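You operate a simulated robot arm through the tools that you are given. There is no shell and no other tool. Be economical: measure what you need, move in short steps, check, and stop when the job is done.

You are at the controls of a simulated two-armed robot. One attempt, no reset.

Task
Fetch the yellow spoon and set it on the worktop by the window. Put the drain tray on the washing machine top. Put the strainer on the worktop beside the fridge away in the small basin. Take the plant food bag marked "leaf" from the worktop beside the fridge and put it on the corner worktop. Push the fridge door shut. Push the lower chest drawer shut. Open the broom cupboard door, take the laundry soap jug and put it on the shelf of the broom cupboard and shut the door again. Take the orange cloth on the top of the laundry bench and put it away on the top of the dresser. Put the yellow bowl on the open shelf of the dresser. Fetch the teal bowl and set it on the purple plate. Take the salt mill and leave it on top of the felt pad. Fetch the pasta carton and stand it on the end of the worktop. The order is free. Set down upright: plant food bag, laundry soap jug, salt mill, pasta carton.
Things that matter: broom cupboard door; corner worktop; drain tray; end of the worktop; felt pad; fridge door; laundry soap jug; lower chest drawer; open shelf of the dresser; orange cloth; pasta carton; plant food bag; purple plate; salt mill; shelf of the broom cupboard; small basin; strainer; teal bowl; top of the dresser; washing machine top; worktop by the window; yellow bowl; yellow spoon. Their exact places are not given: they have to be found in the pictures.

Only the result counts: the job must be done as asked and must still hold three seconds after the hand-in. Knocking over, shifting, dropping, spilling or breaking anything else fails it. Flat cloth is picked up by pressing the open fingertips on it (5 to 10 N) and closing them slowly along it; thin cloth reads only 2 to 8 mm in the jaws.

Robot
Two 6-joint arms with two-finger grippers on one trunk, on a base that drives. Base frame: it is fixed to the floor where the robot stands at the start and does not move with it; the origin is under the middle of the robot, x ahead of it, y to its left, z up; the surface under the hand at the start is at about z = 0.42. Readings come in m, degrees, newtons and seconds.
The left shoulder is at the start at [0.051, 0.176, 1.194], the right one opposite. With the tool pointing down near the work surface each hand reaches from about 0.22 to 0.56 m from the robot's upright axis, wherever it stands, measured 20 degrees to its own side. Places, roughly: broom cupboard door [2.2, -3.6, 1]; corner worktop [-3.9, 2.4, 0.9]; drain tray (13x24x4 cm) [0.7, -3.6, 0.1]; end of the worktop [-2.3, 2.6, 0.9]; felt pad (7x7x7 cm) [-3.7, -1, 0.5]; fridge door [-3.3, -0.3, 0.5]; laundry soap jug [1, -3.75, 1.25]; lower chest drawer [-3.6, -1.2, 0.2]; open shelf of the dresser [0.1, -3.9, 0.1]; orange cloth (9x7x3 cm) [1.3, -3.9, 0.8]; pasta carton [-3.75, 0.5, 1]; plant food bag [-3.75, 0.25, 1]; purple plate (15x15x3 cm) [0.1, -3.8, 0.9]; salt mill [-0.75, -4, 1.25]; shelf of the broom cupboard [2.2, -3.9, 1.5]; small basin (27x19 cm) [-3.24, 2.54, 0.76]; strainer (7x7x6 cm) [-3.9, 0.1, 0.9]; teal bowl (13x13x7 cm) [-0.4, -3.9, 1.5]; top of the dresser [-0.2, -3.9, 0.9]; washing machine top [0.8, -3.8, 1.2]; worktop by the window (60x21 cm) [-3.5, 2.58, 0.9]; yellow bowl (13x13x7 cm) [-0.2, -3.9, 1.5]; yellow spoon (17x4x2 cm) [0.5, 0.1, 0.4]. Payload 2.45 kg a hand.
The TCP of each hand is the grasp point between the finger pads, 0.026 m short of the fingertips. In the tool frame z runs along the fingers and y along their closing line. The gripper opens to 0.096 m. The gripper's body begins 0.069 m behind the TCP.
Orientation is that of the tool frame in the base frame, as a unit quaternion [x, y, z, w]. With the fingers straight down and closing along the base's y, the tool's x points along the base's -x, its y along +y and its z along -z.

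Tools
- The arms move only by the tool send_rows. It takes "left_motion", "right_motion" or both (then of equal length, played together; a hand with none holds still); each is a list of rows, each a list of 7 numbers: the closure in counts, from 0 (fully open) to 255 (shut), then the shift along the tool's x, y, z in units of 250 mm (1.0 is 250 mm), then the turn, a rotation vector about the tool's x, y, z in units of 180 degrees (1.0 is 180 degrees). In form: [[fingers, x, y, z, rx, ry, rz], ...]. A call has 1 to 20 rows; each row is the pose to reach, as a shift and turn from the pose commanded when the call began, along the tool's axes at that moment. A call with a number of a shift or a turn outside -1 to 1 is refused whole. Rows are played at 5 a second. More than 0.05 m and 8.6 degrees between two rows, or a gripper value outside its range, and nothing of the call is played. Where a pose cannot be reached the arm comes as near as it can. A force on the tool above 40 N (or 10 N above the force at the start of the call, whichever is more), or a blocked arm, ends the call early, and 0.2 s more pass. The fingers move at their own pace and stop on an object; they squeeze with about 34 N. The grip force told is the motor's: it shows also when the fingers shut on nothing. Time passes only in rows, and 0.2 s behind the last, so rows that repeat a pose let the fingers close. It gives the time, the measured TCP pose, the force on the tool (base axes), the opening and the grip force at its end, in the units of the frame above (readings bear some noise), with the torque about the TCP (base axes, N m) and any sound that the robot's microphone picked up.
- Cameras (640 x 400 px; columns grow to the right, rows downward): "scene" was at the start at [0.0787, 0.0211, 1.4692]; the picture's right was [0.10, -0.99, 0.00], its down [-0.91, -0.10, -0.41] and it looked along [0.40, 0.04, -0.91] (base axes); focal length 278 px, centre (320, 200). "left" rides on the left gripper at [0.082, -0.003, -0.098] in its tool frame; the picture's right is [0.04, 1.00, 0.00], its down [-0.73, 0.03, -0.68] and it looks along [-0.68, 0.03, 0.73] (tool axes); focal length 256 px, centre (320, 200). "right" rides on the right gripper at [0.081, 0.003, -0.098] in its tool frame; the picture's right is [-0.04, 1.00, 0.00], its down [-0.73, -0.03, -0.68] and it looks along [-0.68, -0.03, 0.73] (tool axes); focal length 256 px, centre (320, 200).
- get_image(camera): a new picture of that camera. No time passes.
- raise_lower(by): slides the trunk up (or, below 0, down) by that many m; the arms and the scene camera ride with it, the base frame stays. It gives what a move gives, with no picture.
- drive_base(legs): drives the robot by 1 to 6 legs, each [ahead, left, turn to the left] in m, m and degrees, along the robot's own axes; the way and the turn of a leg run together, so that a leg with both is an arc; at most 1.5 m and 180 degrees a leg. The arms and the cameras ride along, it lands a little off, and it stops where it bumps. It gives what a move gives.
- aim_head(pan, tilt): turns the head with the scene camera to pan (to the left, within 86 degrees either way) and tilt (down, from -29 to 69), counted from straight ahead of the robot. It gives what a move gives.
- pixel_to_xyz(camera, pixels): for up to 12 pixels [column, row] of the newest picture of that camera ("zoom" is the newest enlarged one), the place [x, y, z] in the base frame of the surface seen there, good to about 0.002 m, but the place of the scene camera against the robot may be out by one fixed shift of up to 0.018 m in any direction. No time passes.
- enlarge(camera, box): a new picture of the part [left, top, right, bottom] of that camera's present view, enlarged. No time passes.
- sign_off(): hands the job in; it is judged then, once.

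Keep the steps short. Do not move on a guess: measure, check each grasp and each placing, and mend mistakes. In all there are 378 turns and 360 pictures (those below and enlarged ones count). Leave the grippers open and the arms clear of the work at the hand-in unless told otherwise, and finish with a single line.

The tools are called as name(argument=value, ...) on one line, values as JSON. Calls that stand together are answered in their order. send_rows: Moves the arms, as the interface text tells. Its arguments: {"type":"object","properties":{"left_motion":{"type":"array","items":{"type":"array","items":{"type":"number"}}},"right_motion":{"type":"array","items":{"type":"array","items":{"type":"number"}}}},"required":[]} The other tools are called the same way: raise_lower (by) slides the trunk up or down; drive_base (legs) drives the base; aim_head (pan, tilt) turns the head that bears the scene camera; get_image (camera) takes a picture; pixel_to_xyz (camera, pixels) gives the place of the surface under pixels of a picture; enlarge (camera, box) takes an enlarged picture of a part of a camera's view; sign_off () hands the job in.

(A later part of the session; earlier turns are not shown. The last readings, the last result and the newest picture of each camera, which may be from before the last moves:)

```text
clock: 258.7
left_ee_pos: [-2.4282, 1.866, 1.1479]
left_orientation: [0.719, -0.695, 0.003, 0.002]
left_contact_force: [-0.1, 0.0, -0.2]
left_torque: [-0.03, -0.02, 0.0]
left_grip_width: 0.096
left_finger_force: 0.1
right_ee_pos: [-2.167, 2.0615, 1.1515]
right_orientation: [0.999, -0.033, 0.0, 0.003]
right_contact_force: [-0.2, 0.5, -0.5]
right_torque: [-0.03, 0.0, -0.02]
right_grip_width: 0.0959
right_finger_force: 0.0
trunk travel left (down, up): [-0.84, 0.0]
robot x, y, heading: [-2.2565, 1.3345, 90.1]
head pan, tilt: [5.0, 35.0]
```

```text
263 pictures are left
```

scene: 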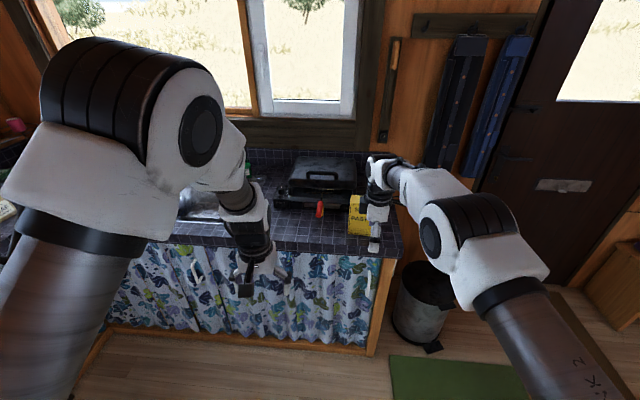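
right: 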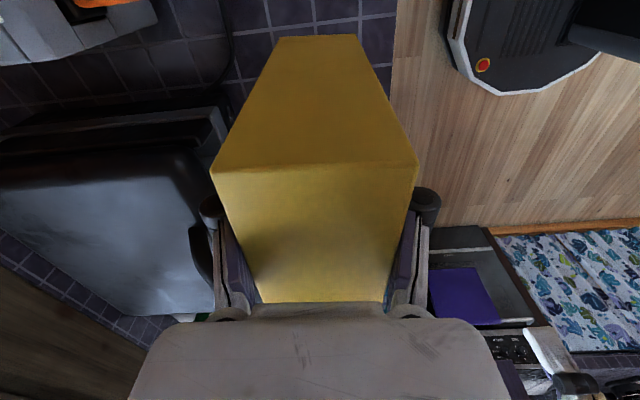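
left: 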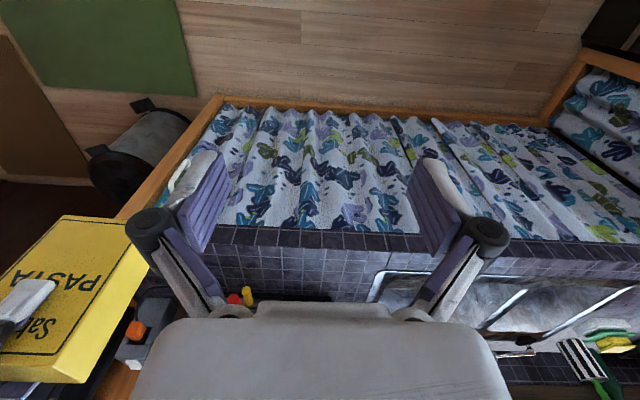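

Carton stands upright at the end. Next the south wall. Turn to face south in free floor and fold the right hand meanwhile; then look at the passage west of the dining table.

send_rows(right_motion=[[0, 0, 0.08, 0, 0, 0, 0.042], [0, 0, 0.16, 0, 0, 0, 0.084], [0, 0, 0.24, 0, 0, 0, 0.126], [0, 0, 0.32, 0, 0, 0, 0.168], [0, 0, 0.4, 0, 0, 0, 0.21], [0, 0, 0.48, 0, 0, 0, 0.252], [0, 0, 0.56, 0, 0, 0, 0.294], [0, 0.05, 0.64, 0, 0, 0, 0.336], [0, 0.1, 0.7, 0, 0, 0, 0.378], [0, 0.15, 0.75, 0, 0, 0, 0.42], [0, 0.2, 0.78, 0, 0, 0, 0.462], [0, 0.25, 0.8, 0, 0, 0, 0.5]])

drive_base(legs=[[-0.5, -0.2, 90], [0, 0, 90]])

aim_head(pan=0, tilt=28)

get_image(camera="scene")

```text
clock: 261.3
left_ee_pos: [-2.4284, 1.8616, 1.1523]
left_orientation: [0.718, -0.696, 0.001, 0.002]
left_contact_force: [0.0, -0.7, 0.2]
left_torque: [0.03, 0.0, 0.0]
left_grip_width: 0.0957
left_finger_force: 0.0
right_ee_pos: [-2.1142, 1.8521, 1.1483]
right_orientation: [-0.678, 0.735, -0.001, -0.012]
right_contact_force: [0.1, 0.5, 0.3]
right_torque: [0.05, 0.01, 0.01]
right_grip_width: 0.0959
right_finger_force: 0.0
trunk travel left (down, up): [-0.84, 0.0]
robot x, y, heading: [-2.2539, 1.3369, 90.1]
head pan, tilt: [5.0, 35.0]
```

```text
clock: 269.4
left_ee_pos: [-1.6202, 0.6173, 1.1503]
left_orientation: [0.689, 0.725, 0.003, -0.001]
left_contact_force: [-0.5, -1.0, 0.5]
left_torque: [0.01, 0.01, -0.01]
left_grip_width: 0.096
left_finger_force: 0.1
right_ee_pos: [-1.9354, 0.6152, 1.1559]
right_orientation: [0.728, 0.685, 0.008, 0.005]
right_contact_force: [0.3, 0.1, -0.6]
right_torque: [0.01, 0.02, -0.01]
right_grip_width: 0.0958
right_finger_force: 0.1
trunk travel left (down, up): [-0.84, 0.0]
robot x, y, heading: [-1.8051, 1.143, -88.5]
head pan, tilt: [5.0, 35.0]
cut short: leg 1
```

```text
clock: 270.1
left_ee_pos: [-1.6207, 0.617, 1.1498]
left_orientation: [0.689, 0.725, 0.001, -0.002]
left_contact_force: [-0.3, 0.3, -0.8]
left_torque: [0.01, 0.02, 0.03]
left_grip_width: 0.0961
left_finger_force: 0.1
right_ee_pos: [-1.9355, 0.6161, 1.1557]
right_orientation: [0.729, 0.684, 0.009, 0.006]
right_contact_force: [0.8, -0.9, -0.1]
right_torque: [0.01, 0.04, -0.01]
right_grip_width: 0.0961
right_finger_force: 0.0
trunk travel left (down, up): [-0.84, 0.0]
robot x, y, heading: [-1.8033, 1.1386, -88.4]
head pan, tilt: [0.0, 28.0]
```

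```text
262 pictures are left
```

scene: 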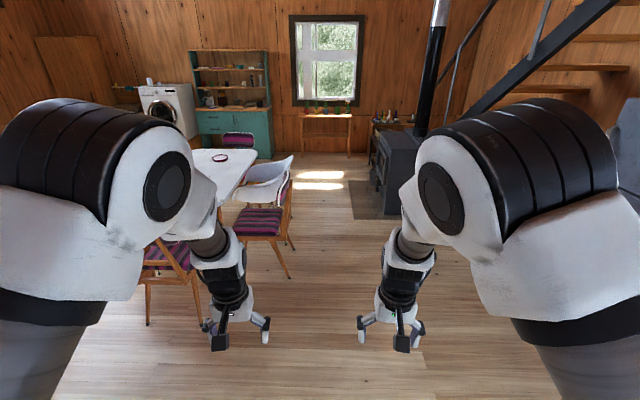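

Passage ahead visible. Measure chair feet, armchair edge, stove hearth and the wall.

pixel_to_xyz(camera="scene", pixels=[[289, 277], [292, 249], [292, 165], [240, 232], [352, 218], [350, 182], [380, 160], [320, 200], [385, 215], [330, 150], [238, 165], [371, 120]])

```text
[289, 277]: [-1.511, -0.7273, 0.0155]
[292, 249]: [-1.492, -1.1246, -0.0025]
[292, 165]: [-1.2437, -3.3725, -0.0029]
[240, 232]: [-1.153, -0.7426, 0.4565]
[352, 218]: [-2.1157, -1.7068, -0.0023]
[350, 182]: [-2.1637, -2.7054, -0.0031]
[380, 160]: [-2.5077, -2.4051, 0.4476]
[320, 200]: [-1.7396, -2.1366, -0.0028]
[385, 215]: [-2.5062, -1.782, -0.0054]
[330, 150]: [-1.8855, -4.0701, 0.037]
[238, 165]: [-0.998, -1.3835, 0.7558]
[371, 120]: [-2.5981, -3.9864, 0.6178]
```

Gap: chair legs at x=−1.51, hearth at x=−2.11. Drive a path down the middle to about (−1.25,−2.95).

drive_base(legs=[[0, 0, -1.6], [1.4, -0.07, 0], [1.2, 0, 0], [1.2, 0.12, 0], [0.25, 0.5, 0]])

aim_head(pan=35, tilt=10)

get_image(camera="scene")

```text
clock: 291.6
left_ee_pos: [-1.0928, -3.4257, 1.1501]
left_orientation: [0.701, 0.713, 0.003, -0.001]
left_contact_force: [0.2, -0.1, 0.0]
left_torque: [-0.03, -0.03, -0.01]
left_grip_width: 0.0961
left_finger_force: 0.1
right_ee_pos: [-1.4093, -3.4169, 1.1562]
right_orientation: [0.74, 0.672, 0.009, 0.005]
right_contact_force: [-1.1, 0.1, -0.1]
right_torque: [0.01, -0.04, -0.02]
right_grip_width: 0.0961
right_finger_force: 0.0
trunk travel left (down, up): [-0.84, 0.0]
robot x, y, heading: [-1.2579, -2.8963, -90.6]
head pan, tilt: [0.0, 28.0]
```

```text
clock: 292.6
left_ee_pos: [-1.0919, -3.4272, 1.1511]
left_orientation: [0.701, 0.713, 0.002, -0.001]
left_contact_force: [-0.2, -0.3, -0.8]
left_torque: [0.03, 0.0, -0.02]
left_grip_width: 0.096
left_finger_force: 0.0
right_ee_pos: [-1.4072, -3.4174, 1.1562]
right_orientation: [0.741, 0.672, 0.009, 0.005]
right_contact_force: [0.8, 0.0, 0.1]
right_torque: [0.01, -0.01, 0.03]
right_grip_width: 0.0959
right_finger_force: 0.0
trunk travel left (down, up): [-0.84, 0.0]
robot x, y, heading: [-1.2575, -2.8952, -90.5]
head pan, tilt: [35.0, 10.0]
```

```text
261 pictures are left
```

scene: 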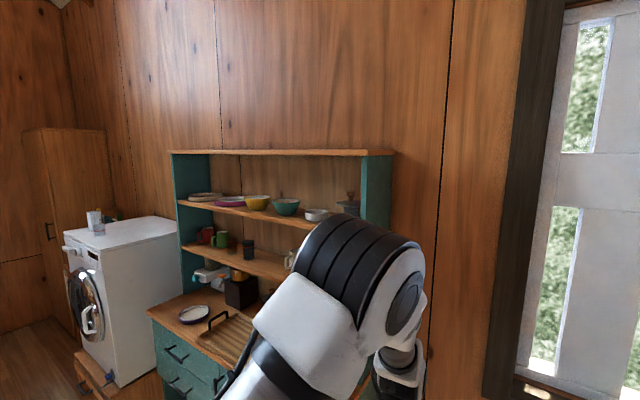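

Dresser, washer and cupboard in view. Move left (east) 0.85 m to stand in front of the dresser.

drive_base(legs=[[0, 0.85, 0.5]])

aim_head(pan=0, tilt=12)

get_image(camera="scene")

enlarge(camera="scene", box=[160, 120, 480, 320])

```text
clock: 297.1
left_ee_pos: [-0.2349, -3.4302, 1.1494]
left_orientation: [0.696, 0.718, 0.002, -0.002]
left_contact_force: [0.3, 0.0, 0.5]
left_torque: [0.0, 0.01, 0.0]
left_grip_width: 0.096
left_finger_force: 0.0
right_ee_pos: [-0.5507, -3.4232, 1.1565]
right_orientation: [0.737, 0.676, 0.01, 0.006]
right_contact_force: [0.4, 0.7, 0.5]
right_torque: [0.0, -0.04, 0.0]
right_grip_width: 0.096
right_finger_force: 0.2
trunk travel left (down, up): [-0.84, 0.0]
robot x, y, heading: [-0.4039, -2.9015, -89.8]
head pan, tilt: [35.0, 10.0]
```

```text
clock: 298.1
left_ee_pos: [-0.2332, -3.4278, 1.1512]
left_orientation: [0.696, 0.718, 0.001, -0.002]
left_contact_force: [-0.1, -0.8, 0.2]
left_torque: [0.01, -0.01, 0.01]
left_grip_width: 0.0961
left_finger_force: 0.0
right_ee_pos: [-0.5496, -3.4234, 1.155]
right_orientation: [0.737, 0.676, 0.01, 0.006]
right_contact_force: [-0.7, 0.5, 0.2]
right_torque: [0.04, -0.01, 0.04]
right_grip_width: 0.0959
right_finger_force: 0.1
trunk travel left (down, up): [-0.84, 0.0]
robot x, y, heading: [-0.4083, -2.9001, -89.6]
head pan, tilt: [0.0, 12.0]
```

```text
260 pictures are left
```

scene: 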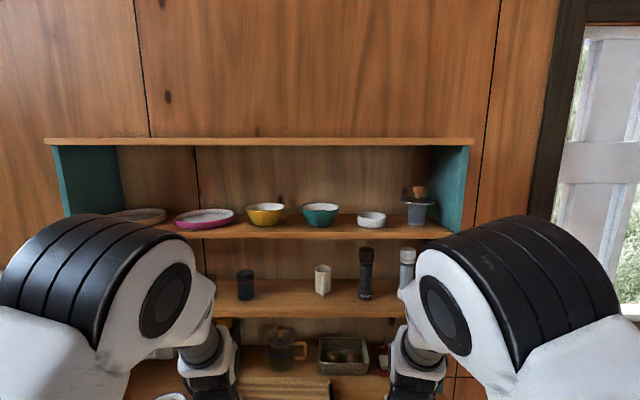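

```text
2.00 times, centred on (320, 220) of scene
```

zoom: 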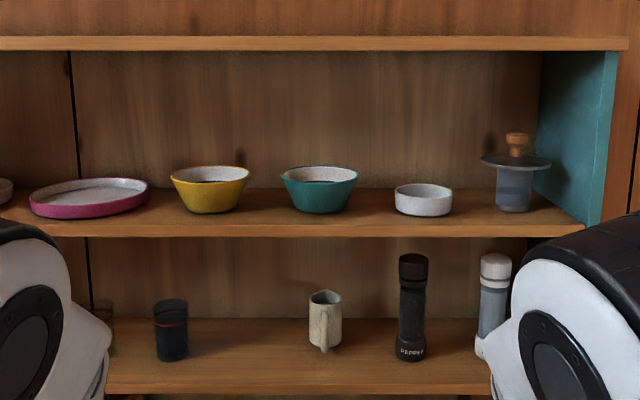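

Measure bowls and mills.

pixel_to_xyz(camera="zoom", pixels=[[210, 195], [172, 180], [248, 172], [210, 168], [320, 195], [283, 178], [357, 175], [320, 228], [495, 270], [490, 320], [412, 300], [425, 195]])

pixel_to_xyz(camera="zoom", pixels=[[320, 45], [320, 160], [610, 150], [540, 150], [320, 380], [490, 345], [515, 180], [325, 320], [170, 330], [450, 330], [320, 340]])

```text
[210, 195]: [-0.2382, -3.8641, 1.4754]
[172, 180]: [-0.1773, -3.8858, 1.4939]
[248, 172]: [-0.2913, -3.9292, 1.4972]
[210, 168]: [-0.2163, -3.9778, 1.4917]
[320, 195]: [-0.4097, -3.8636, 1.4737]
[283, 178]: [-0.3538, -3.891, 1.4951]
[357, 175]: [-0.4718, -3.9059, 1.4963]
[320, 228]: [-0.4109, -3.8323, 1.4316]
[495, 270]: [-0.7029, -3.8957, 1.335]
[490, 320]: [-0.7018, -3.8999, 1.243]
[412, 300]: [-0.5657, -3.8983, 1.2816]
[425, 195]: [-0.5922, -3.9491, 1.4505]
```

```text
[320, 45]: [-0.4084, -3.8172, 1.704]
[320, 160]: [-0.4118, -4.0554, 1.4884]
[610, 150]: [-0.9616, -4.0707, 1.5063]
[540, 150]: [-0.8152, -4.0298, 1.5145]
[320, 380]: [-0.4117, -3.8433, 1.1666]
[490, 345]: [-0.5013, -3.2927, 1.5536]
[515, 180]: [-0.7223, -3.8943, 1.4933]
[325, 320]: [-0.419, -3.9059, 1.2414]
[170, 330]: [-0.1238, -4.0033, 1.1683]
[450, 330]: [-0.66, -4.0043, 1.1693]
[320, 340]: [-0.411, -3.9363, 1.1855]
```

Upper shelf: yellow bowl centre ≈(−0.235,−3.925), teal ≈(−0.412,−3.925), rims 1.497; salt mill ≈(−0.705,−3.92) on the middle shelf z 1.168. Now look down at the dresser's lower part and to the left.

aim_head(pan=25, tilt=42)

get_image(camera="scene")

aim_head(pan=60, tilt=30)

get_image(camera="scene")

```text
clock: 299.1
left_ee_pos: [-0.2335, -3.428, 1.1501]
left_orientation: [0.696, 0.718, 0.002, -0.001]
left_contact_force: [0.0, -0.3, 0.4]
left_torque: [0.01, -0.01, -0.01]
left_grip_width: 0.096
left_finger_force: 0.0
right_ee_pos: [-0.5509, -3.4231, 1.1563]
right_orientation: [0.737, 0.676, 0.009, 0.006]
right_contact_force: [0.2, 0.5, -0.4]
right_torque: [0.04, 0.02, -0.01]
right_grip_width: 0.0963
right_finger_force: 0.1
trunk travel left (down, up): [-0.84, 0.0]
robot x, y, heading: [-0.4078, -2.8988, -90.2]
head pan, tilt: [25.0, 42.0]
```

```text
258 pictures are left
```

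scene: 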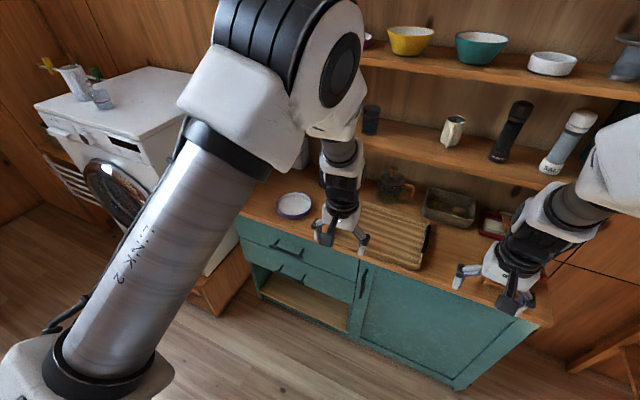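

```text
clock: 300.1
left_ee_pos: [-0.2342, -3.4282, 1.1504]
left_orientation: [0.696, 0.718, 0.002, -0.001]
left_contact_force: [-0.3, 0.5, 0.7]
left_torque: [-0.01, 0.01, 0.01]
left_grip_width: 0.0958
left_finger_force: 0.0
right_ee_pos: [-0.5504, -3.4227, 1.1564]
right_orientation: [0.736, 0.676, 0.009, 0.006]
right_contact_force: [-0.1, 0.2, 0.3]
right_torque: [0.01, -0.03, -0.01]
right_grip_width: 0.0959
right_finger_force: 0.1
trunk travel left (down, up): [-0.84, 0.0]
robot x, y, heading: [-0.4074, -2.8998, -89.5]
head pan, tilt: [60.0, 30.0]
```

```text
257 pictures are left
```

scene: 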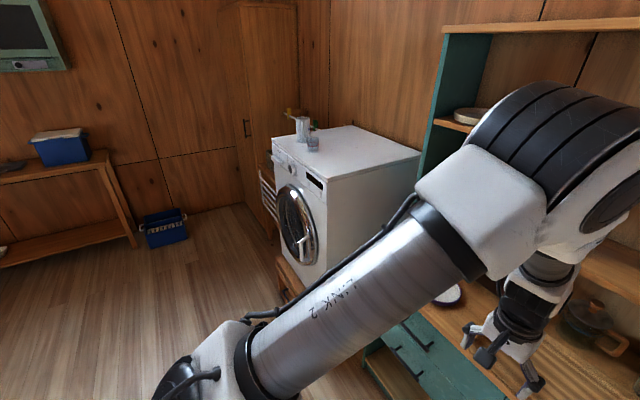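

I ready the left hand for a rim grasp: yaw +90° (closing fore-aft) while raising 0.24 m, then pitch it 35° forward.

send_rows(left_motion=[[120, 0, 0, -0.08, 0, 0, 0.042], [120, 0, 0, -0.16, 0, 0, 0.084], [120, 0, 0, -0.24, 0, 0, 0.126], [120, 0, 0, -0.32, 0, 0, 0.168], [120, 0, 0, -0.4, 0, 0, 0.21], [120, 0, 0, -0.48, 0, 0, 0.252], [120, 0, 0, -0.56, 0, 0, 0.294], [120, 0, 0, -0.64, 0, 0, 0.336], [120, 0, 0, -0.72, 0, 0, 0.378], [120, 0, 0, -0.8, 0, 0, 0.42], [120, 0, 0, -0.88, 0, 0, 0.462], [120, 0, 0, -0.96, 0, 0, 0.49]])

send_rows(left_motion=[[120, 0, 0, -0.05, -0.035, 0, 0], [120, 0, 0, -0.1, -0.07, 0, 0], [120, 0, 0, -0.2, -0.105, 0, 0], [120, 0, 0, -0.3, -0.14, 0, 0], [120, 0, 0, -0.4, -0.17, 0, 0], [120, 0, 0, -0.44, -0.194, 0, 0], [120, 0, 0, -0.44, -0.194, 0, 0]])

aim_head(pan=20, tilt=40)

get_image(camera="scene")

```text
clock: 302.7
left_ee_pos: [-0.2335, -3.4295, 1.3914]
left_orientation: [1.0, 0.03, 0.001, -0.003]
left_contact_force: [-0.3, -0.3, 0.3]
left_torque: [-0.03, -0.02, 0.0]
left_grip_width: 0.0508
left_finger_force: 0.0
right_ee_pos: [-0.5484, -3.4224, 1.1554]
right_orientation: [0.736, 0.677, 0.009, 0.005]
right_contact_force: [1.2, 0.1, -0.5]
right_torque: [-0.03, 0.02, -0.01]
right_grip_width: 0.0958
right_finger_force: 0.0
trunk travel left (down, up): [-0.84, 0.0]
robot x, y, heading: [-0.4074, -2.8985, -89.8]
head pan, tilt: [60.0, 30.0]
```

```text
clock: 304.3
left_ee_pos: [-0.2359, -3.4932, 1.4935]
left_orientation: [0.954, 0.03, 0.009, 0.297]
left_contact_force: [0.2, 0.6, -0.4]
left_torque: [0.03, 0.0, 0.0]
left_grip_width: 0.0507
left_finger_force: 0.1
left hand out of reach, approached as far as the arm can: row 3, 4, 5, 6, 7
right_ee_pos: [-0.5484, -3.4237, 1.1563]
right_orientation: [0.736, 0.676, 0.009, 0.006]
right_contact_force: [-0.3, 0.1, -0.3]
right_torque: [0.02, 0.0, -0.02]
right_grip_width: 0.096
right_finger_force: 0.1
trunk travel left (down, up): [-0.84, 0.0]
robot x, y, heading: [-0.408, -2.8981, -89.9]
head pan, tilt: [60.0, 30.0]
```

```text
clock: 305.4
left_ee_pos: [-0.236, -3.4919, 1.4929]
left_orientation: [0.954, 0.03, 0.01, 0.298]
left_contact_force: [0.5, 0.2, -1.0]
left_torque: [0.02, -0.04, -0.02]
left_grip_width: 0.0505
left_finger_force: 0.0
right_ee_pos: [-0.5506, -3.4234, 1.1552]
right_orientation: [0.736, 0.677, 0.01, 0.007]
right_contact_force: [0.6, -0.5, 0.0]
right_torque: [-0.03, -0.02, 0.04]
right_grip_width: 0.0958
right_finger_force: 0.1
trunk travel left (down, up): [-0.84, 0.0]
robot x, y, heading: [-0.4068, -2.8963, -90.0]
head pan, tilt: [20.0, 40.0]
```

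```text
256 pictures are left
```

scene: 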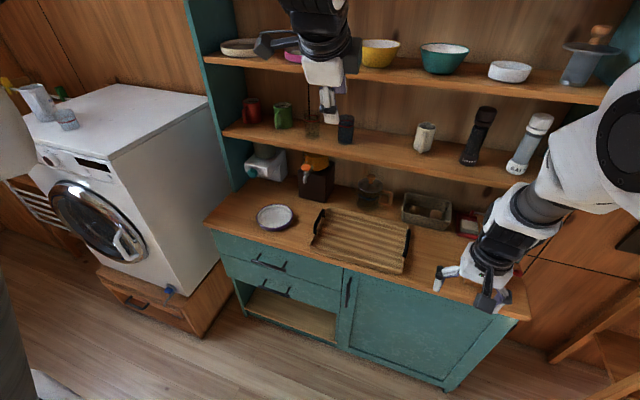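

Reached z 1.493 only; test whether further ahead the hand can rise: move 10 cm forward and 6 cm up.

send_rows(left_motion=[[120, 0, 0.15, 0.01, 0, 0, 0], [120, 0, 0.3, 0.02, 0, 0, 0], [120, 0, 0.465, 0.03, 0, 0, 0], [120, 0, 0.465, 0.03, 0, 0, 0]])

pixel_to_xyz(camera="scene", pixels=[[240, 310], [335, 340], [300, 322], [225, 258], [275, 216], [262, 216], [290, 216], [340, 245], [300, 185], [250, 300], [200, 335], [445, 388]])

```text
clock: 306.4
left_ee_pos: [-0.2288, -3.5936, 1.5525]
left_orientation: [0.954, 0.03, 0.01, 0.297]
left_contact_force: [-0.5, 0.2, 0.5]
left_torque: [-0.02, -0.01, -0.02]
left_grip_width: 0.0506
left_finger_force: 0.0
right_ee_pos: [-0.5501, -3.4227, 1.1564]
right_orientation: [0.737, 0.676, 0.01, 0.006]
right_contact_force: [-0.3, 0.0, 0.6]
right_torque: [-0.03, -0.03, -0.02]
right_grip_width: 0.0959
right_finger_force: 0.0
trunk travel left (down, up): [-0.84, 0.0]
robot x, y, heading: [-0.4093, -2.8974, -89.7]
head pan, tilt: [20.0, 40.0]
```

```text
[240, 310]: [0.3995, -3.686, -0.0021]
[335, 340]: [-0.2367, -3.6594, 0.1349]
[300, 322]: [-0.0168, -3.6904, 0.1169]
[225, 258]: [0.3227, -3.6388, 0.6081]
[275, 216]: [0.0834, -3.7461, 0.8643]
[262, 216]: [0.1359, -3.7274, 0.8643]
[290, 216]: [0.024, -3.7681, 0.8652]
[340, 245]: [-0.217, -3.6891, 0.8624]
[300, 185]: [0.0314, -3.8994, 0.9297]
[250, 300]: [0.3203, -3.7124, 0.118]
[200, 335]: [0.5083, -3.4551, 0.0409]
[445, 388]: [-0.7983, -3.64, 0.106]
```

Works ahead (z 1.5525). Counter z≈0.86, purple plate ≈(0.083,−3.748), niche x −0.24…0.32, floor 0.117. Drive 0.2 m ahead and look with the left camera.

drive_base(legs=[[0.2, 0, -0.3]])

get_image(camera="left")

```text
clock: 308.0
left_ee_pos: [-0.2349, -3.7897, 1.5554]
left_orientation: [0.954, 0.027, 0.008, 0.3]
left_contact_force: [-1.2, 0.5, 0.0]
left_torque: [0.0, -0.01, 0.01]
left_grip_width: 0.0508
left_finger_force: 0.0
right_ee_pos: [-0.5548, -3.6178, 1.1579]
right_orientation: [0.739, 0.674, 0.007, 0.008]
right_contact_force: [-0.7, 0.7, 0.7]
right_torque: [-0.02, -0.02, 0.04]
right_grip_width: 0.0961
right_finger_force: 0.1
trunk travel left (down, up): [-0.84, 0.0]
robot x, y, heading: [-0.4116, -3.1008, -90.2]
head pan, tilt: [20.0, 40.0]
```

```text
255 pictures are left
```

left: 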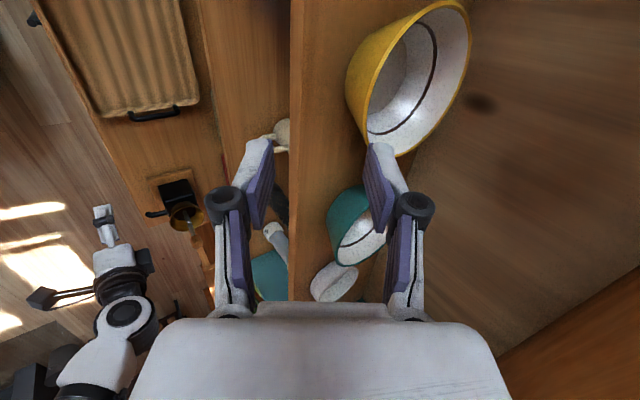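

Measure the yellow bowl rim.

pixel_to_xyz(camera="left", pixels=[[352, 70], [375, 35], [440, 5], [468, 30], [440, 110], [400, 150], [366, 130], [360, 110], [395, 90], [320, 100]])

```text
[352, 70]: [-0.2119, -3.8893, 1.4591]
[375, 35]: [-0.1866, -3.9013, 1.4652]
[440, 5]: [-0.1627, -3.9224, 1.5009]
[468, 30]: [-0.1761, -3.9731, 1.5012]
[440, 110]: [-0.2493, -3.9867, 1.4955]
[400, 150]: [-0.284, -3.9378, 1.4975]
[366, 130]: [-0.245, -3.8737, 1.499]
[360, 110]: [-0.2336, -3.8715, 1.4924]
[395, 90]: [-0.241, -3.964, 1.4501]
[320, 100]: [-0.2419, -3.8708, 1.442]
```

Rim circle: centre (−0.224,−3.930), R 0.062, front rim y −3.868. Move along the closing axis 3.1 cm, then 9.4 cm along the fingers.

send_rows(left_motion=[[120, 0.02, 0.06, 0, 0, 0, 0], [120, 0.044, 0.124, 0, 0, 0, 0], [120, 0.044, 0.124, 0.1, 0, 0, 0], [120, 0.044, 0.124, 0.2, 0, 0, 0], [120, 0.044, 0.124, 0.28, 0, 0, 0], [120, 0.044, 0.124, 0.34, 0, 0, 0], [120, 0.044, 0.124, 0.375, 0, 0, 0], [120, 0.044, 0.124, 0.375, 0, 0, 0]])

get_image(camera="left")

```text
clock: 309.8
left_ee_pos: [-0.2173, -3.8723, 1.4956]
left_orientation: [0.954, 0.026, 0.008, 0.298]
left_contact_force: [0.2, 1.3, 0.5]
left_torque: [-0.02, 0.0, 0.02]
left_grip_width: 0.0508
left_finger_force: 0.0
right_ee_pos: [-0.5539, -3.6207, 1.1563]
right_orientation: [0.739, 0.674, 0.009, 0.007]
right_contact_force: [0.3, 0.4, -0.1]
right_torque: [-0.03, 0.0, 0.01]
right_grip_width: 0.0962
right_finger_force: 0.1
trunk travel left (down, up): [-0.84, 0.0]
robot x, y, heading: [-0.4057, -3.1013, -90.2]
head pan, tilt: [20.0, 40.0]
```

```text
254 pictures are left
```

left: 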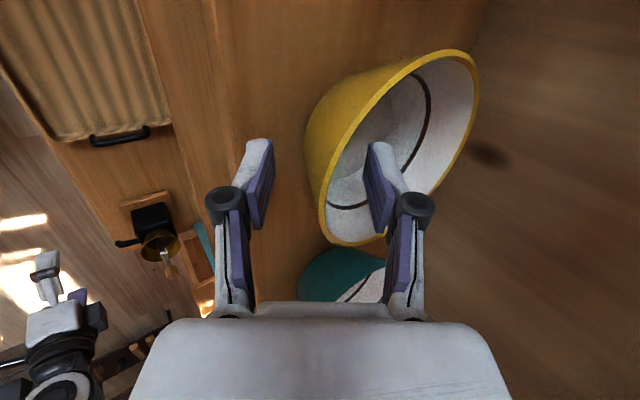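

Front wall is between the fingers. Close slowly and check.

send_rows(left_motion=[[160, 0, 0, 0, 0, 0, 0], [200, 0, 0, 0, 0, 0, 0], [230, 0, 0, 0, 0, 0, 0], [255, 0, 0, 0, 0, 0, 0], [255, 0, 0, 0, 0, 0, 0], [255, 0, 0, 0, 0, 0, 0]])

send_rows(left_motion=[[255, 0, 0.02, -0.03, 0, 0, 0], [255, 0, 0.04, -0.06, 0, 0, 0], [255, 0, 0.07, -0.1, 0, 0, 0], [255, 0, 0.07, -0.1, 0, 0, 0]])

get_image(camera="left")

```text
clock: 311.2
left_ee_pos: [-0.2189, -3.8736, 1.4927]
left_orientation: [0.954, 0.026, 0.009, 0.297]
left_contact_force: [0.4, 0.5, -1.8]
left_torque: [0.17, -0.03, 0.01]
left_grip_width: 0.0063
left_finger_force: 33.4
right_ee_pos: [-0.5528, -3.623, 1.155]
right_orientation: [0.739, 0.674, 0.01, 0.006]
right_contact_force: [0.3, -0.2, -0.1]
right_torque: [-0.02, -0.03, 0.02]
right_grip_width: 0.0959
right_finger_force: 0.0
trunk travel left (down, up): [-0.84, 0.0]
robot x, y, heading: [-0.4099, -3.1, -90.3]
head pan, tilt: [20.0, 40.0]
```

```text
clock: 312.2
left_ee_pos: [-0.2174, -3.8725, 1.5236]
left_orientation: [0.955, 0.027, 0.009, 0.297]
left_contact_force: [0.4, -0.6, -1.8]
left_torque: [0.15, -0.01, 0.01]
left_grip_width: 0.0061
left_finger_force: 33.4
right_ee_pos: [-0.5525, -3.6207, 1.1558]
right_orientation: [0.739, 0.674, 0.01, 0.006]
right_contact_force: [-0.2, 0.5, 0.5]
right_torque: [0.01, 0.01, -0.02]
right_grip_width: 0.096
right_finger_force: 0.1
trunk travel left (down, up): [-0.84, 0.0]
robot x, y, heading: [-0.4106, -3.1038, -90.2]
head pan, tilt: [20.0, 40.0]
```

```text
253 pictures are left
```

left: 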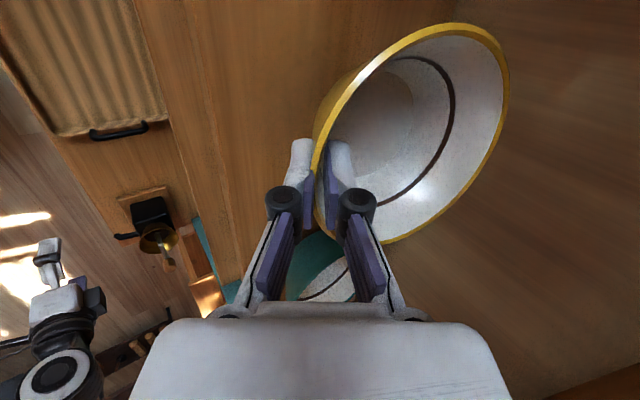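

Yellow bowl gripped at its rim and lifted. Back out 0.45 m, shift left 0.27 m, then lower the trunk fully.

drive_base(legs=[[-0.45, 0, 0], [0, 0.28, 0]])

raise_lower(by=-0.4)

raise_lower(by=-0.4)

send_rows(left_motion=[[255, 0, -0.095, 0.137, 0, 0, 0], [255, 0, -0.19, 0.274, 0, 0, 0], [255, 0, -0.285, 0.411, 0, 0, 0], [255, 0, -0.38, 0.548, 0, 0, 0], [255, 0, -0.475, 0.685, 0, 0, 0], [255, 0, -0.568, 0.823, 0, 0, 0], [255, 0, -0.568, 0.823, 0, 0, 0]])

aim_head(pan=15, tilt=35)

get_image(camera="scene")

```text
clock: 316.4
left_ee_pos: [0.0565, -3.4232, 1.5258]
left_orientation: [0.954, 0.024, 0.01, 0.297]
left_contact_force: [0.4, 0.7, -2.2]
left_torque: [0.14, -0.01, -0.01]
left_grip_width: 0.0061
left_finger_force: 33.2
right_ee_pos: [-0.276, -3.1725, 1.1558]
right_orientation: [0.74, 0.672, 0.01, 0.007]
right_contact_force: [-0.9, 0.4, 0.3]
right_torque: [0.01, -0.02, 0.02]
right_grip_width: 0.0961
right_finger_force: 0.1
trunk travel left (down, up): [-0.84, 0.0]
robot x, y, heading: [-0.1228, -2.6493, -90.3]
head pan, tilt: [20.0, 40.0]
```

```text
clock: 320.3
left_ee_pos: [0.0613, -3.424, 1.1229]
left_orientation: [0.954, 0.025, 0.009, 0.297]
left_contact_force: [-0.3, -0.3, -2.2]
left_torque: [0.15, 0.0, 0.03]
left_grip_width: 0.0061
left_finger_force: 33.1
right_ee_pos: [-0.2741, -3.1731, 0.7561]
right_orientation: [0.74, 0.673, 0.01, 0.007]
right_contact_force: [-0.4, -0.4, -1.4]
right_torque: [0.01, -0.01, 0.01]
right_grip_width: 0.096
right_finger_force: 0.1
trunk travel left (down, up): [-0.44, 0.4]
robot x, y, heading: [-0.1293, -2.6499, -90.6]
head pan, tilt: [20.0, 40.0]
```

```text
clock: 324.1
left_ee_pos: [0.0603, -3.4238, 0.7245]
left_orientation: [0.954, 0.026, 0.008, 0.297]
left_contact_force: [0.2, -0.1, -2.1]
left_torque: [0.13, -0.02, 0.03]
left_grip_width: 0.0059
left_finger_force: 33.1
right_ee_pos: [-0.2742, -3.1726, 0.3556]
right_orientation: [0.739, 0.673, 0.009, 0.006]
right_contact_force: [-0.2, -0.1, -0.1]
right_torque: [0.0, -0.02, 0.03]
right_grip_width: 0.0961
right_finger_force: 0.0
trunk travel left (down, up): [-0.04, 0.8]
robot x, y, heading: [-0.1247, -2.651, -90.5]
head pan, tilt: [20.0, 40.0]
```

```text
clock: 325.7
left_ee_pos: [0.0604, -3.4253, 0.4737]
left_orientation: [0.955, 0.025, 0.008, 0.297]
left_contact_force: [0.9, -1.0, -2.0]
left_torque: [0.15, -0.03, 0.0]
left_grip_width: 0.006
left_finger_force: 33.1
right_ee_pos: [-0.2736, -3.1729, 0.3562]
right_orientation: [0.74, 0.672, 0.01, 0.006]
right_contact_force: [-0.6, -0.7, 0.1]
right_torque: [0.02, 0.0, 0.0]
right_grip_width: 0.0962
right_finger_force: 0.2
trunk travel left (down, up): [-0.04, 0.8]
robot x, y, heading: [-0.1269, -2.6492, -90.6]
head pan, tilt: [20.0, 40.0]
```

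```text
clock: 326.4
left_ee_pos: [0.0597, -3.4245, 0.4745]
left_orientation: [0.955, 0.025, 0.01, 0.297]
left_contact_force: [-0.3, 0.5, -2.0]
left_torque: [0.13, 0.04, 0.0]
left_grip_width: 0.0061
left_finger_force: 32.8
right_ee_pos: [-0.2741, -3.1729, 0.3555]
right_orientation: [0.74, 0.672, 0.01, 0.007]
right_contact_force: [-0.5, 0.8, 0.1]
right_torque: [-0.02, -0.02, 0.01]
right_grip_width: 0.0961
right_finger_force: 0.0
trunk travel left (down, up): [-0.04, 0.8]
robot x, y, heading: [-0.126, -2.6492, -90.2]
head pan, tilt: [15.0, 35.0]
```

```text
252 pictures are left
```

scene: 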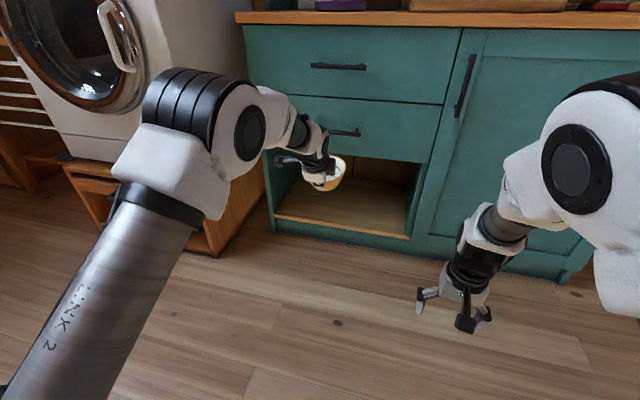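

pixel_to_xyz(camera="scene", pixels=[[340, 215], [340, 228], [370, 158], [400, 180], [275, 195], [360, 195], [410, 235], [300, 210], [420, 160], [350, 155], [330, 200], [370, 175]])

```text
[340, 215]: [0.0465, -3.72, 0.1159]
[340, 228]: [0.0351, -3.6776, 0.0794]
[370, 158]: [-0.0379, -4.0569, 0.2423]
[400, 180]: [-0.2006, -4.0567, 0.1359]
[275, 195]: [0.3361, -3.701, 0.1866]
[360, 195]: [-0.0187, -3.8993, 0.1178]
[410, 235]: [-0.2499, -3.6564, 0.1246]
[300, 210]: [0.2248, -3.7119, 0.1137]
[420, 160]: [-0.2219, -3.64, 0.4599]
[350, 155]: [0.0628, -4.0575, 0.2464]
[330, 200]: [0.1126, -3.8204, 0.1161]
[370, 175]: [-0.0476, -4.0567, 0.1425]
```

Niche: floor ≈0.12, opening up to ≈0.45, front −3.69. Lower the hand to z≈0.20, then drive 0.31 m in.

send_rows(left_motion=[[255, 0, -0.1, 0.148, 0, 0, 0], [255, 0, -0.2, 0.296, 0, 0, 0], [255, 0, -0.3, 0.44, 0, 0, 0], [255, 0, -0.4, 0.58, 0, 0, 0], [255, 0, -0.5, 0.73, 0, 0, 0], [255, 0, -0.613, 0.889, 0, 0, 0], [255, 0, -0.613, 0.889, 0, 0, 0]])

drive_base(legs=[[0.3, 0, 0]])

get_image(camera="scene")

get_image(camera="left")

```text
clock: 328.0
left_ee_pos: [0.0619, -3.4226, 0.2022]
left_orientation: [0.954, 0.025, 0.008, 0.297]
left_contact_force: [-0.1, 0.4, -2.6]
left_torque: [0.15, 0.02, -0.02]
left_grip_width: 0.0057
left_finger_force: 33.5
right_ee_pos: [-0.2727, -3.1726, 0.3553]
right_orientation: [0.741, 0.672, 0.01, 0.006]
right_contact_force: [-0.2, -0.3, -0.5]
right_torque: [-0.01, 0.0, 0.0]
right_grip_width: 0.0963
right_finger_force: 0.0
trunk travel left (down, up): [-0.04, 0.8]
robot x, y, heading: [-0.1257, -2.6535, -90.4]
head pan, tilt: [15.0, 35.0]
```

```text
clock: 330.0
left_ee_pos: [0.0597, -3.7218, 0.2037]
left_orientation: [0.955, 0.025, 0.008, 0.296]
left_contact_force: [-0.6, -1.0, -2.0]
left_torque: [0.15, -0.02, -0.01]
left_grip_width: 0.0059
left_finger_force: 33.4
right_ee_pos: [-0.2757, -3.4696, 0.356]
right_orientation: [0.74, 0.672, 0.009, 0.006]
right_contact_force: [0.0, 0.0, 0.8]
right_torque: [0.01, 0.0, 0.01]
right_grip_width: 0.0961
right_finger_force: 0.1
trunk travel left (down, up): [-0.04, 0.8]
robot x, y, heading: [-0.1289, -2.9446, -90.1]
head pan, tilt: [15.0, 35.0]
```

```text
251 pictures are left
```

scene: 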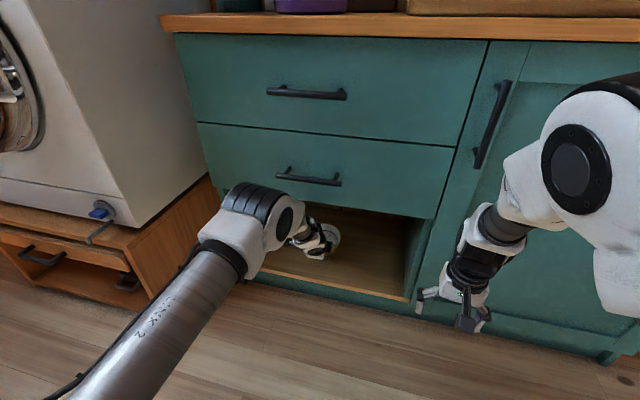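

```text
250 pictures are left
```

left: 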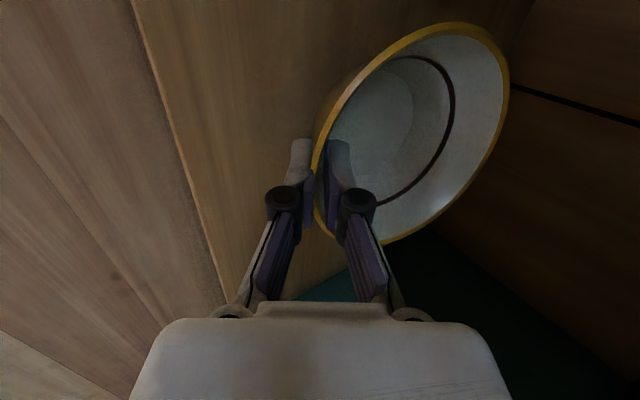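

Lower gradually to contact (TCP≈0.171), moving slightly inward.

send_rows(left_motion=[[255, 0, 0.004, 0.05, 0, 0, 0], [255, 0, 0.008, 0.1, 0, 0, 0], [255, 0, 0.01, 0.135, 0, 0, 0], [255, 0, 0.011, 0.15, 0, 0, 0], [255, 0, 0.011, 0.15, 0, 0, 0]])

```text
clock: 331.2
left_ee_pos: [0.061, -3.745, 0.1743]
left_orientation: [0.954, 0.025, 0.009, 0.297]
left_contact_force: [-0.2, 0.6, -2.1]
left_torque: [0.13, -0.01, 0.02]
left_grip_width: 0.006
left_finger_force: 33.1
right_ee_pos: [-0.2767, -3.4705, 0.3555]
right_orientation: [0.741, 0.672, 0.01, 0.006]
right_contact_force: [0.6, 0.1, 0.4]
right_torque: [-0.03, -0.01, 0.01]
right_grip_width: 0.0961
right_finger_force: 0.0
trunk travel left (down, up): [-0.04, 0.8]
robot x, y, heading: [-0.129, -2.9502, -90.5]
head pan, tilt: [15.0, 35.0]
```

send_rows(left_motion=[[255, 0, -0.006, 0.009, 0, 0, 0], [255, 0, -0.012, 0.018, 0, 0, 0], [255, 0, -0.018, 0.027, 0, 0, 0], [255, 0, -0.018, 0.027, 0, 0, 0]])

```text
clock: 332.2
left_ee_pos: [0.0611, -3.7463, 0.1699]
left_orientation: [0.953, 0.025, 0.009, 0.301]
left_contact_force: [0.9, 4.6, 20.3]
left_torque: [-0.48, -0.13, 0.05]
left_grip_width: 0.0062
left_finger_force: 33.4
right_ee_pos: [-0.2757, -3.4684, 0.3571]
right_orientation: [0.74, 0.672, 0.01, 0.007]
right_contact_force: [-0.7, 0.3, -0.3]
right_torque: [-0.02, 0.0, -0.02]
right_grip_width: 0.0959
right_finger_force: 0.1
trunk travel left (down, up): [-0.04, 0.8]
robot x, y, heading: [-0.1302, -2.9467, -90.5]
head pan, tilt: [15.0, 35.0]
```

Contact. Ease up 2 mm, open to 50 mm, withdraw along the finger axis.

send_rows(left_motion=[[255, 0, 0.005, -0.007, 0, 0, 0], [230, 0, 0.005, -0.007, 0, 0, 0], [180, 0, 0.005, -0.007, 0, 0, 0], [130, 0, 0.005, -0.007, 0, 0, 0], [120, 0, 0.005, -0.007, 0, 0, 0], [120, 0, 0.005, -0.1, 0, 0, 0], [120, 0, 0.005, -0.2, 0, 0, 0], [120, 0, 0.005, -0.3, 0, 0, 0], [120, 0, 0.005, -0.4, 0, 0, 0]])

get_image(camera="left")

```text
clock: 334.2
left_ee_pos: [0.0579, -3.6875, 0.2485]
left_orientation: [0.955, 0.025, 0.009, 0.296]
left_contact_force: [0.1, -1.4, -0.2]
left_torque: [0.0, -0.01, 0.0]
left_grip_width: 0.0507
left_finger_force: 0.0
right_ee_pos: [-0.2751, -3.4724, 0.3568]
right_orientation: [0.74, 0.672, 0.01, 0.007]
right_contact_force: [0.0, -0.5, 1.0]
right_torque: [-0.02, 0.02, 0.02]
right_grip_width: 0.096
right_finger_force: 0.1
trunk travel left (down, up): [-0.04, 0.8]
robot x, y, heading: [-0.1287, -2.9491, -90.4]
head pan, tilt: [15.0, 35.0]
```

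```text
249 pictures are left
```

left: 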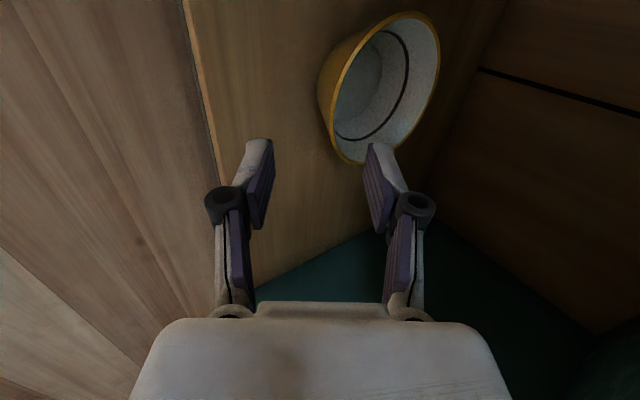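

Yellow bowl stands in the niche. Back off, and look left toward the washer stand for the drain tray.

drive_base(legs=[[-0.3, 0, 0], [0, 0.5, 0.4]])

aim_head(pan=22, tilt=30)

get_image(camera="scene")

```text
clock: 338.8
left_ee_pos: [0.5657, -3.3913, 0.249]
left_orientation: [0.954, 0.027, 0.008, 0.298]
left_contact_force: [-0.2, -0.9, 0.2]
left_torque: [0.0, 0.0, -0.02]
left_grip_width: 0.0509
left_finger_force: 0.0
right_ee_pos: [0.2308, -3.1734, 0.3566]
right_orientation: [0.739, 0.673, 0.009, 0.007]
right_contact_force: [-0.5, -0.7, 0.5]
right_torque: [-0.02, 0.01, -0.02]
right_grip_width: 0.0959
right_finger_force: 0.0
trunk travel left (down, up): [-0.04, 0.8]
robot x, y, heading: [0.3787, -2.6507, -89.9]
head pan, tilt: [15.0, 35.0]
```

```text
clock: 339.5
left_ee_pos: [0.5648, -3.3908, 0.2487]
left_orientation: [0.954, 0.025, 0.01, 0.297]
left_contact_force: [0.3, 0.4, -0.6]
left_torque: [0.01, 0.0, -0.01]
left_grip_width: 0.0509
left_finger_force: 0.1
right_ee_pos: [0.2318, -3.1744, 0.3558]
right_orientation: [0.74, 0.673, 0.01, 0.007]
right_contact_force: [-0.9, 0.0, 0.9]
right_torque: [0.0, 0.02, 0.04]
right_grip_width: 0.096
right_finger_force: 0.0
trunk travel left (down, up): [-0.04, 0.8]
robot x, y, heading: [0.3766, -2.651, -90.2]
head pan, tilt: [22.0, 30.0]
```

```text
248 pictures are left
```

scene: 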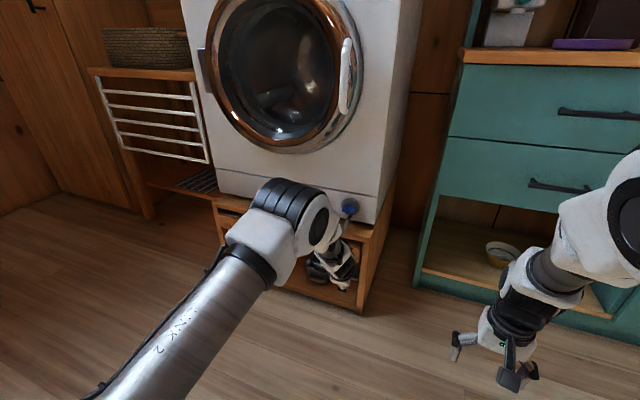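

get_image(camera="left")

enlarge(camera="scene", box=[190, 170, 410, 320])

```text
247 pictures are left
```

left: 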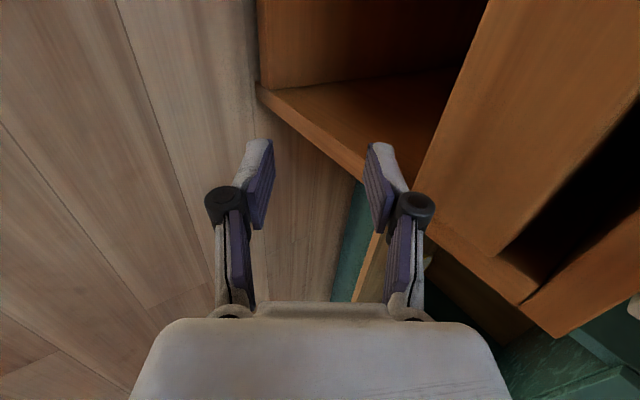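

```text
2.67 times, centred on (300, 245) of scene
```

zoom: 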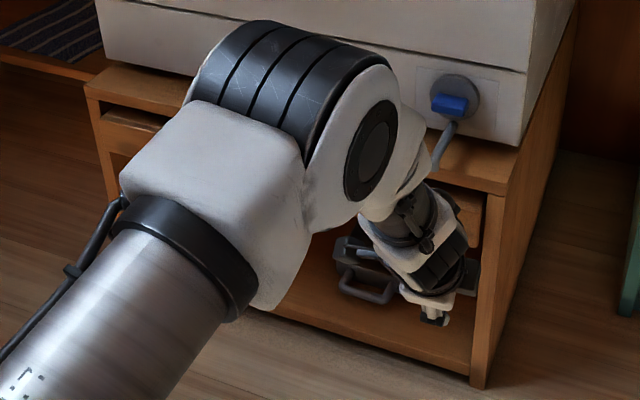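

A tray with a front handle is partly visible behind the hand. Shift the robot right 0.35 m to uncover it.

drive_base(legs=[[0, -0.3, 0]])

enlarge(camera="scene", box=[60, 170, 300, 330])

```text
clock: 341.5
left_ee_pos: [0.2641, -3.3905, 0.2485]
left_orientation: [0.954, 0.026, 0.009, 0.297]
left_contact_force: [-0.2, -0.2, 0.0]
left_torque: [-0.01, -0.01, -0.01]
left_grip_width: 0.0507
left_finger_force: 0.1
right_ee_pos: [-0.0693, -3.1722, 0.3556]
right_orientation: [0.739, 0.673, 0.01, 0.006]
right_contact_force: [0.1, -0.1, 0.9]
right_torque: [0.0, -0.03, 0.02]
right_grip_width: 0.0958
right_finger_force: 0.1
trunk travel left (down, up): [-0.04, 0.8]
robot x, y, heading: [0.0771, -2.645, -90.4]
head pan, tilt: [22.0, 30.0]
```

```text
2.50 times, centred on (180, 250) of scene
```

zoom: 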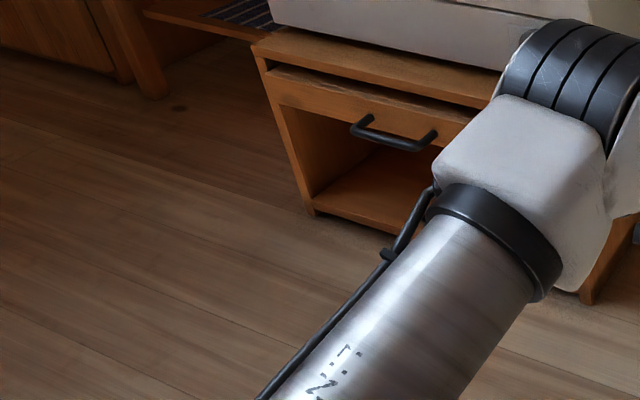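

Move left 0.75 m to see between the arms.

drive_base(legs=[[0, 0.7, 0.4]])

aim_head(pan=0, tilt=30)

get_image(camera="scene")

enlarge(camera="scene", box=[220, 170, 420, 290])

```text
clock: 344.2
left_ee_pos: [0.7392, -3.39, 0.2479]
left_orientation: [0.956, 0.018, 0.004, 0.294]
left_contact_force: [-0.6, 0.2, -0.6]
left_torque: [0.0, 0.01, -0.04]
left_grip_width: 0.0503
left_finger_force: 0.0
right_ee_pos: [0.4129, -3.1752, 0.3555]
right_orientation: [0.737, 0.676, 0.011, 0.007]
right_contact_force: [-0.4, 0.0, -0.3]
right_torque: [-0.03, -0.02, 0.0]
right_grip_width: 0.0957
right_finger_force: 0.0
trunk travel left (down, up): [-0.04, 0.8]
robot x, y, heading: [0.5547, -2.6493, -90.0]
head pan, tilt: [22.0, 30.0]
stopped in leg 1: the force on the tool passed its limit at 94 N (the readings are from after the stop); the commanded pose is now the measured one
```

```text
clock: 345.1
left_ee_pos: [0.7406, -3.3898, 0.2479]
left_orientation: [0.956, 0.016, 0.004, 0.294]
left_contact_force: [-3.0, 0.9, -1.8]
left_torque: [-0.02, -0.04, -0.04]
left_grip_width: 0.05
left_finger_force: 0.0
right_ee_pos: [0.4123, -3.1764, 0.3564]
right_orientation: [0.737, 0.676, 0.011, 0.007]
right_contact_force: [0.1, 0.3, -0.3]
right_torque: [0.01, 0.01, -0.02]
right_grip_width: 0.096
right_finger_force: 0.0
trunk travel left (down, up): [-0.04, 0.8]
robot x, y, heading: [0.5567, -2.6541, -89.9]
head pan, tilt: [0.0, 30.0]
```

```text
244 pictures are left
```

scene: 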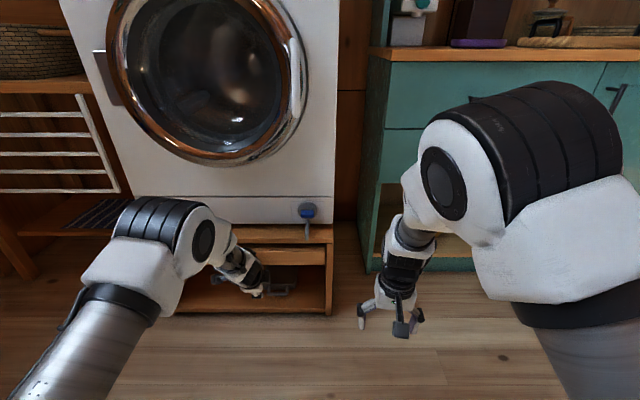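

```text
3.20 times, centred on (320, 230) of scene
```

zoom: 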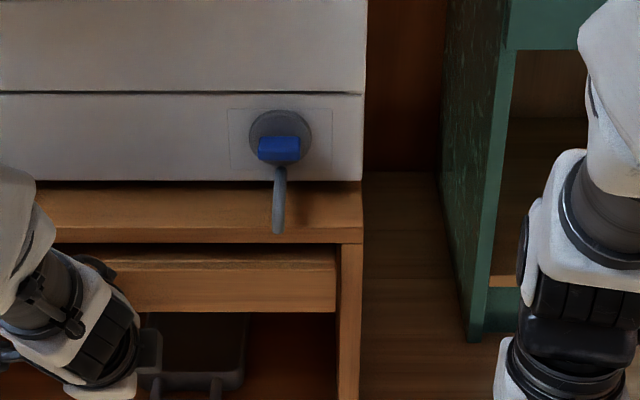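

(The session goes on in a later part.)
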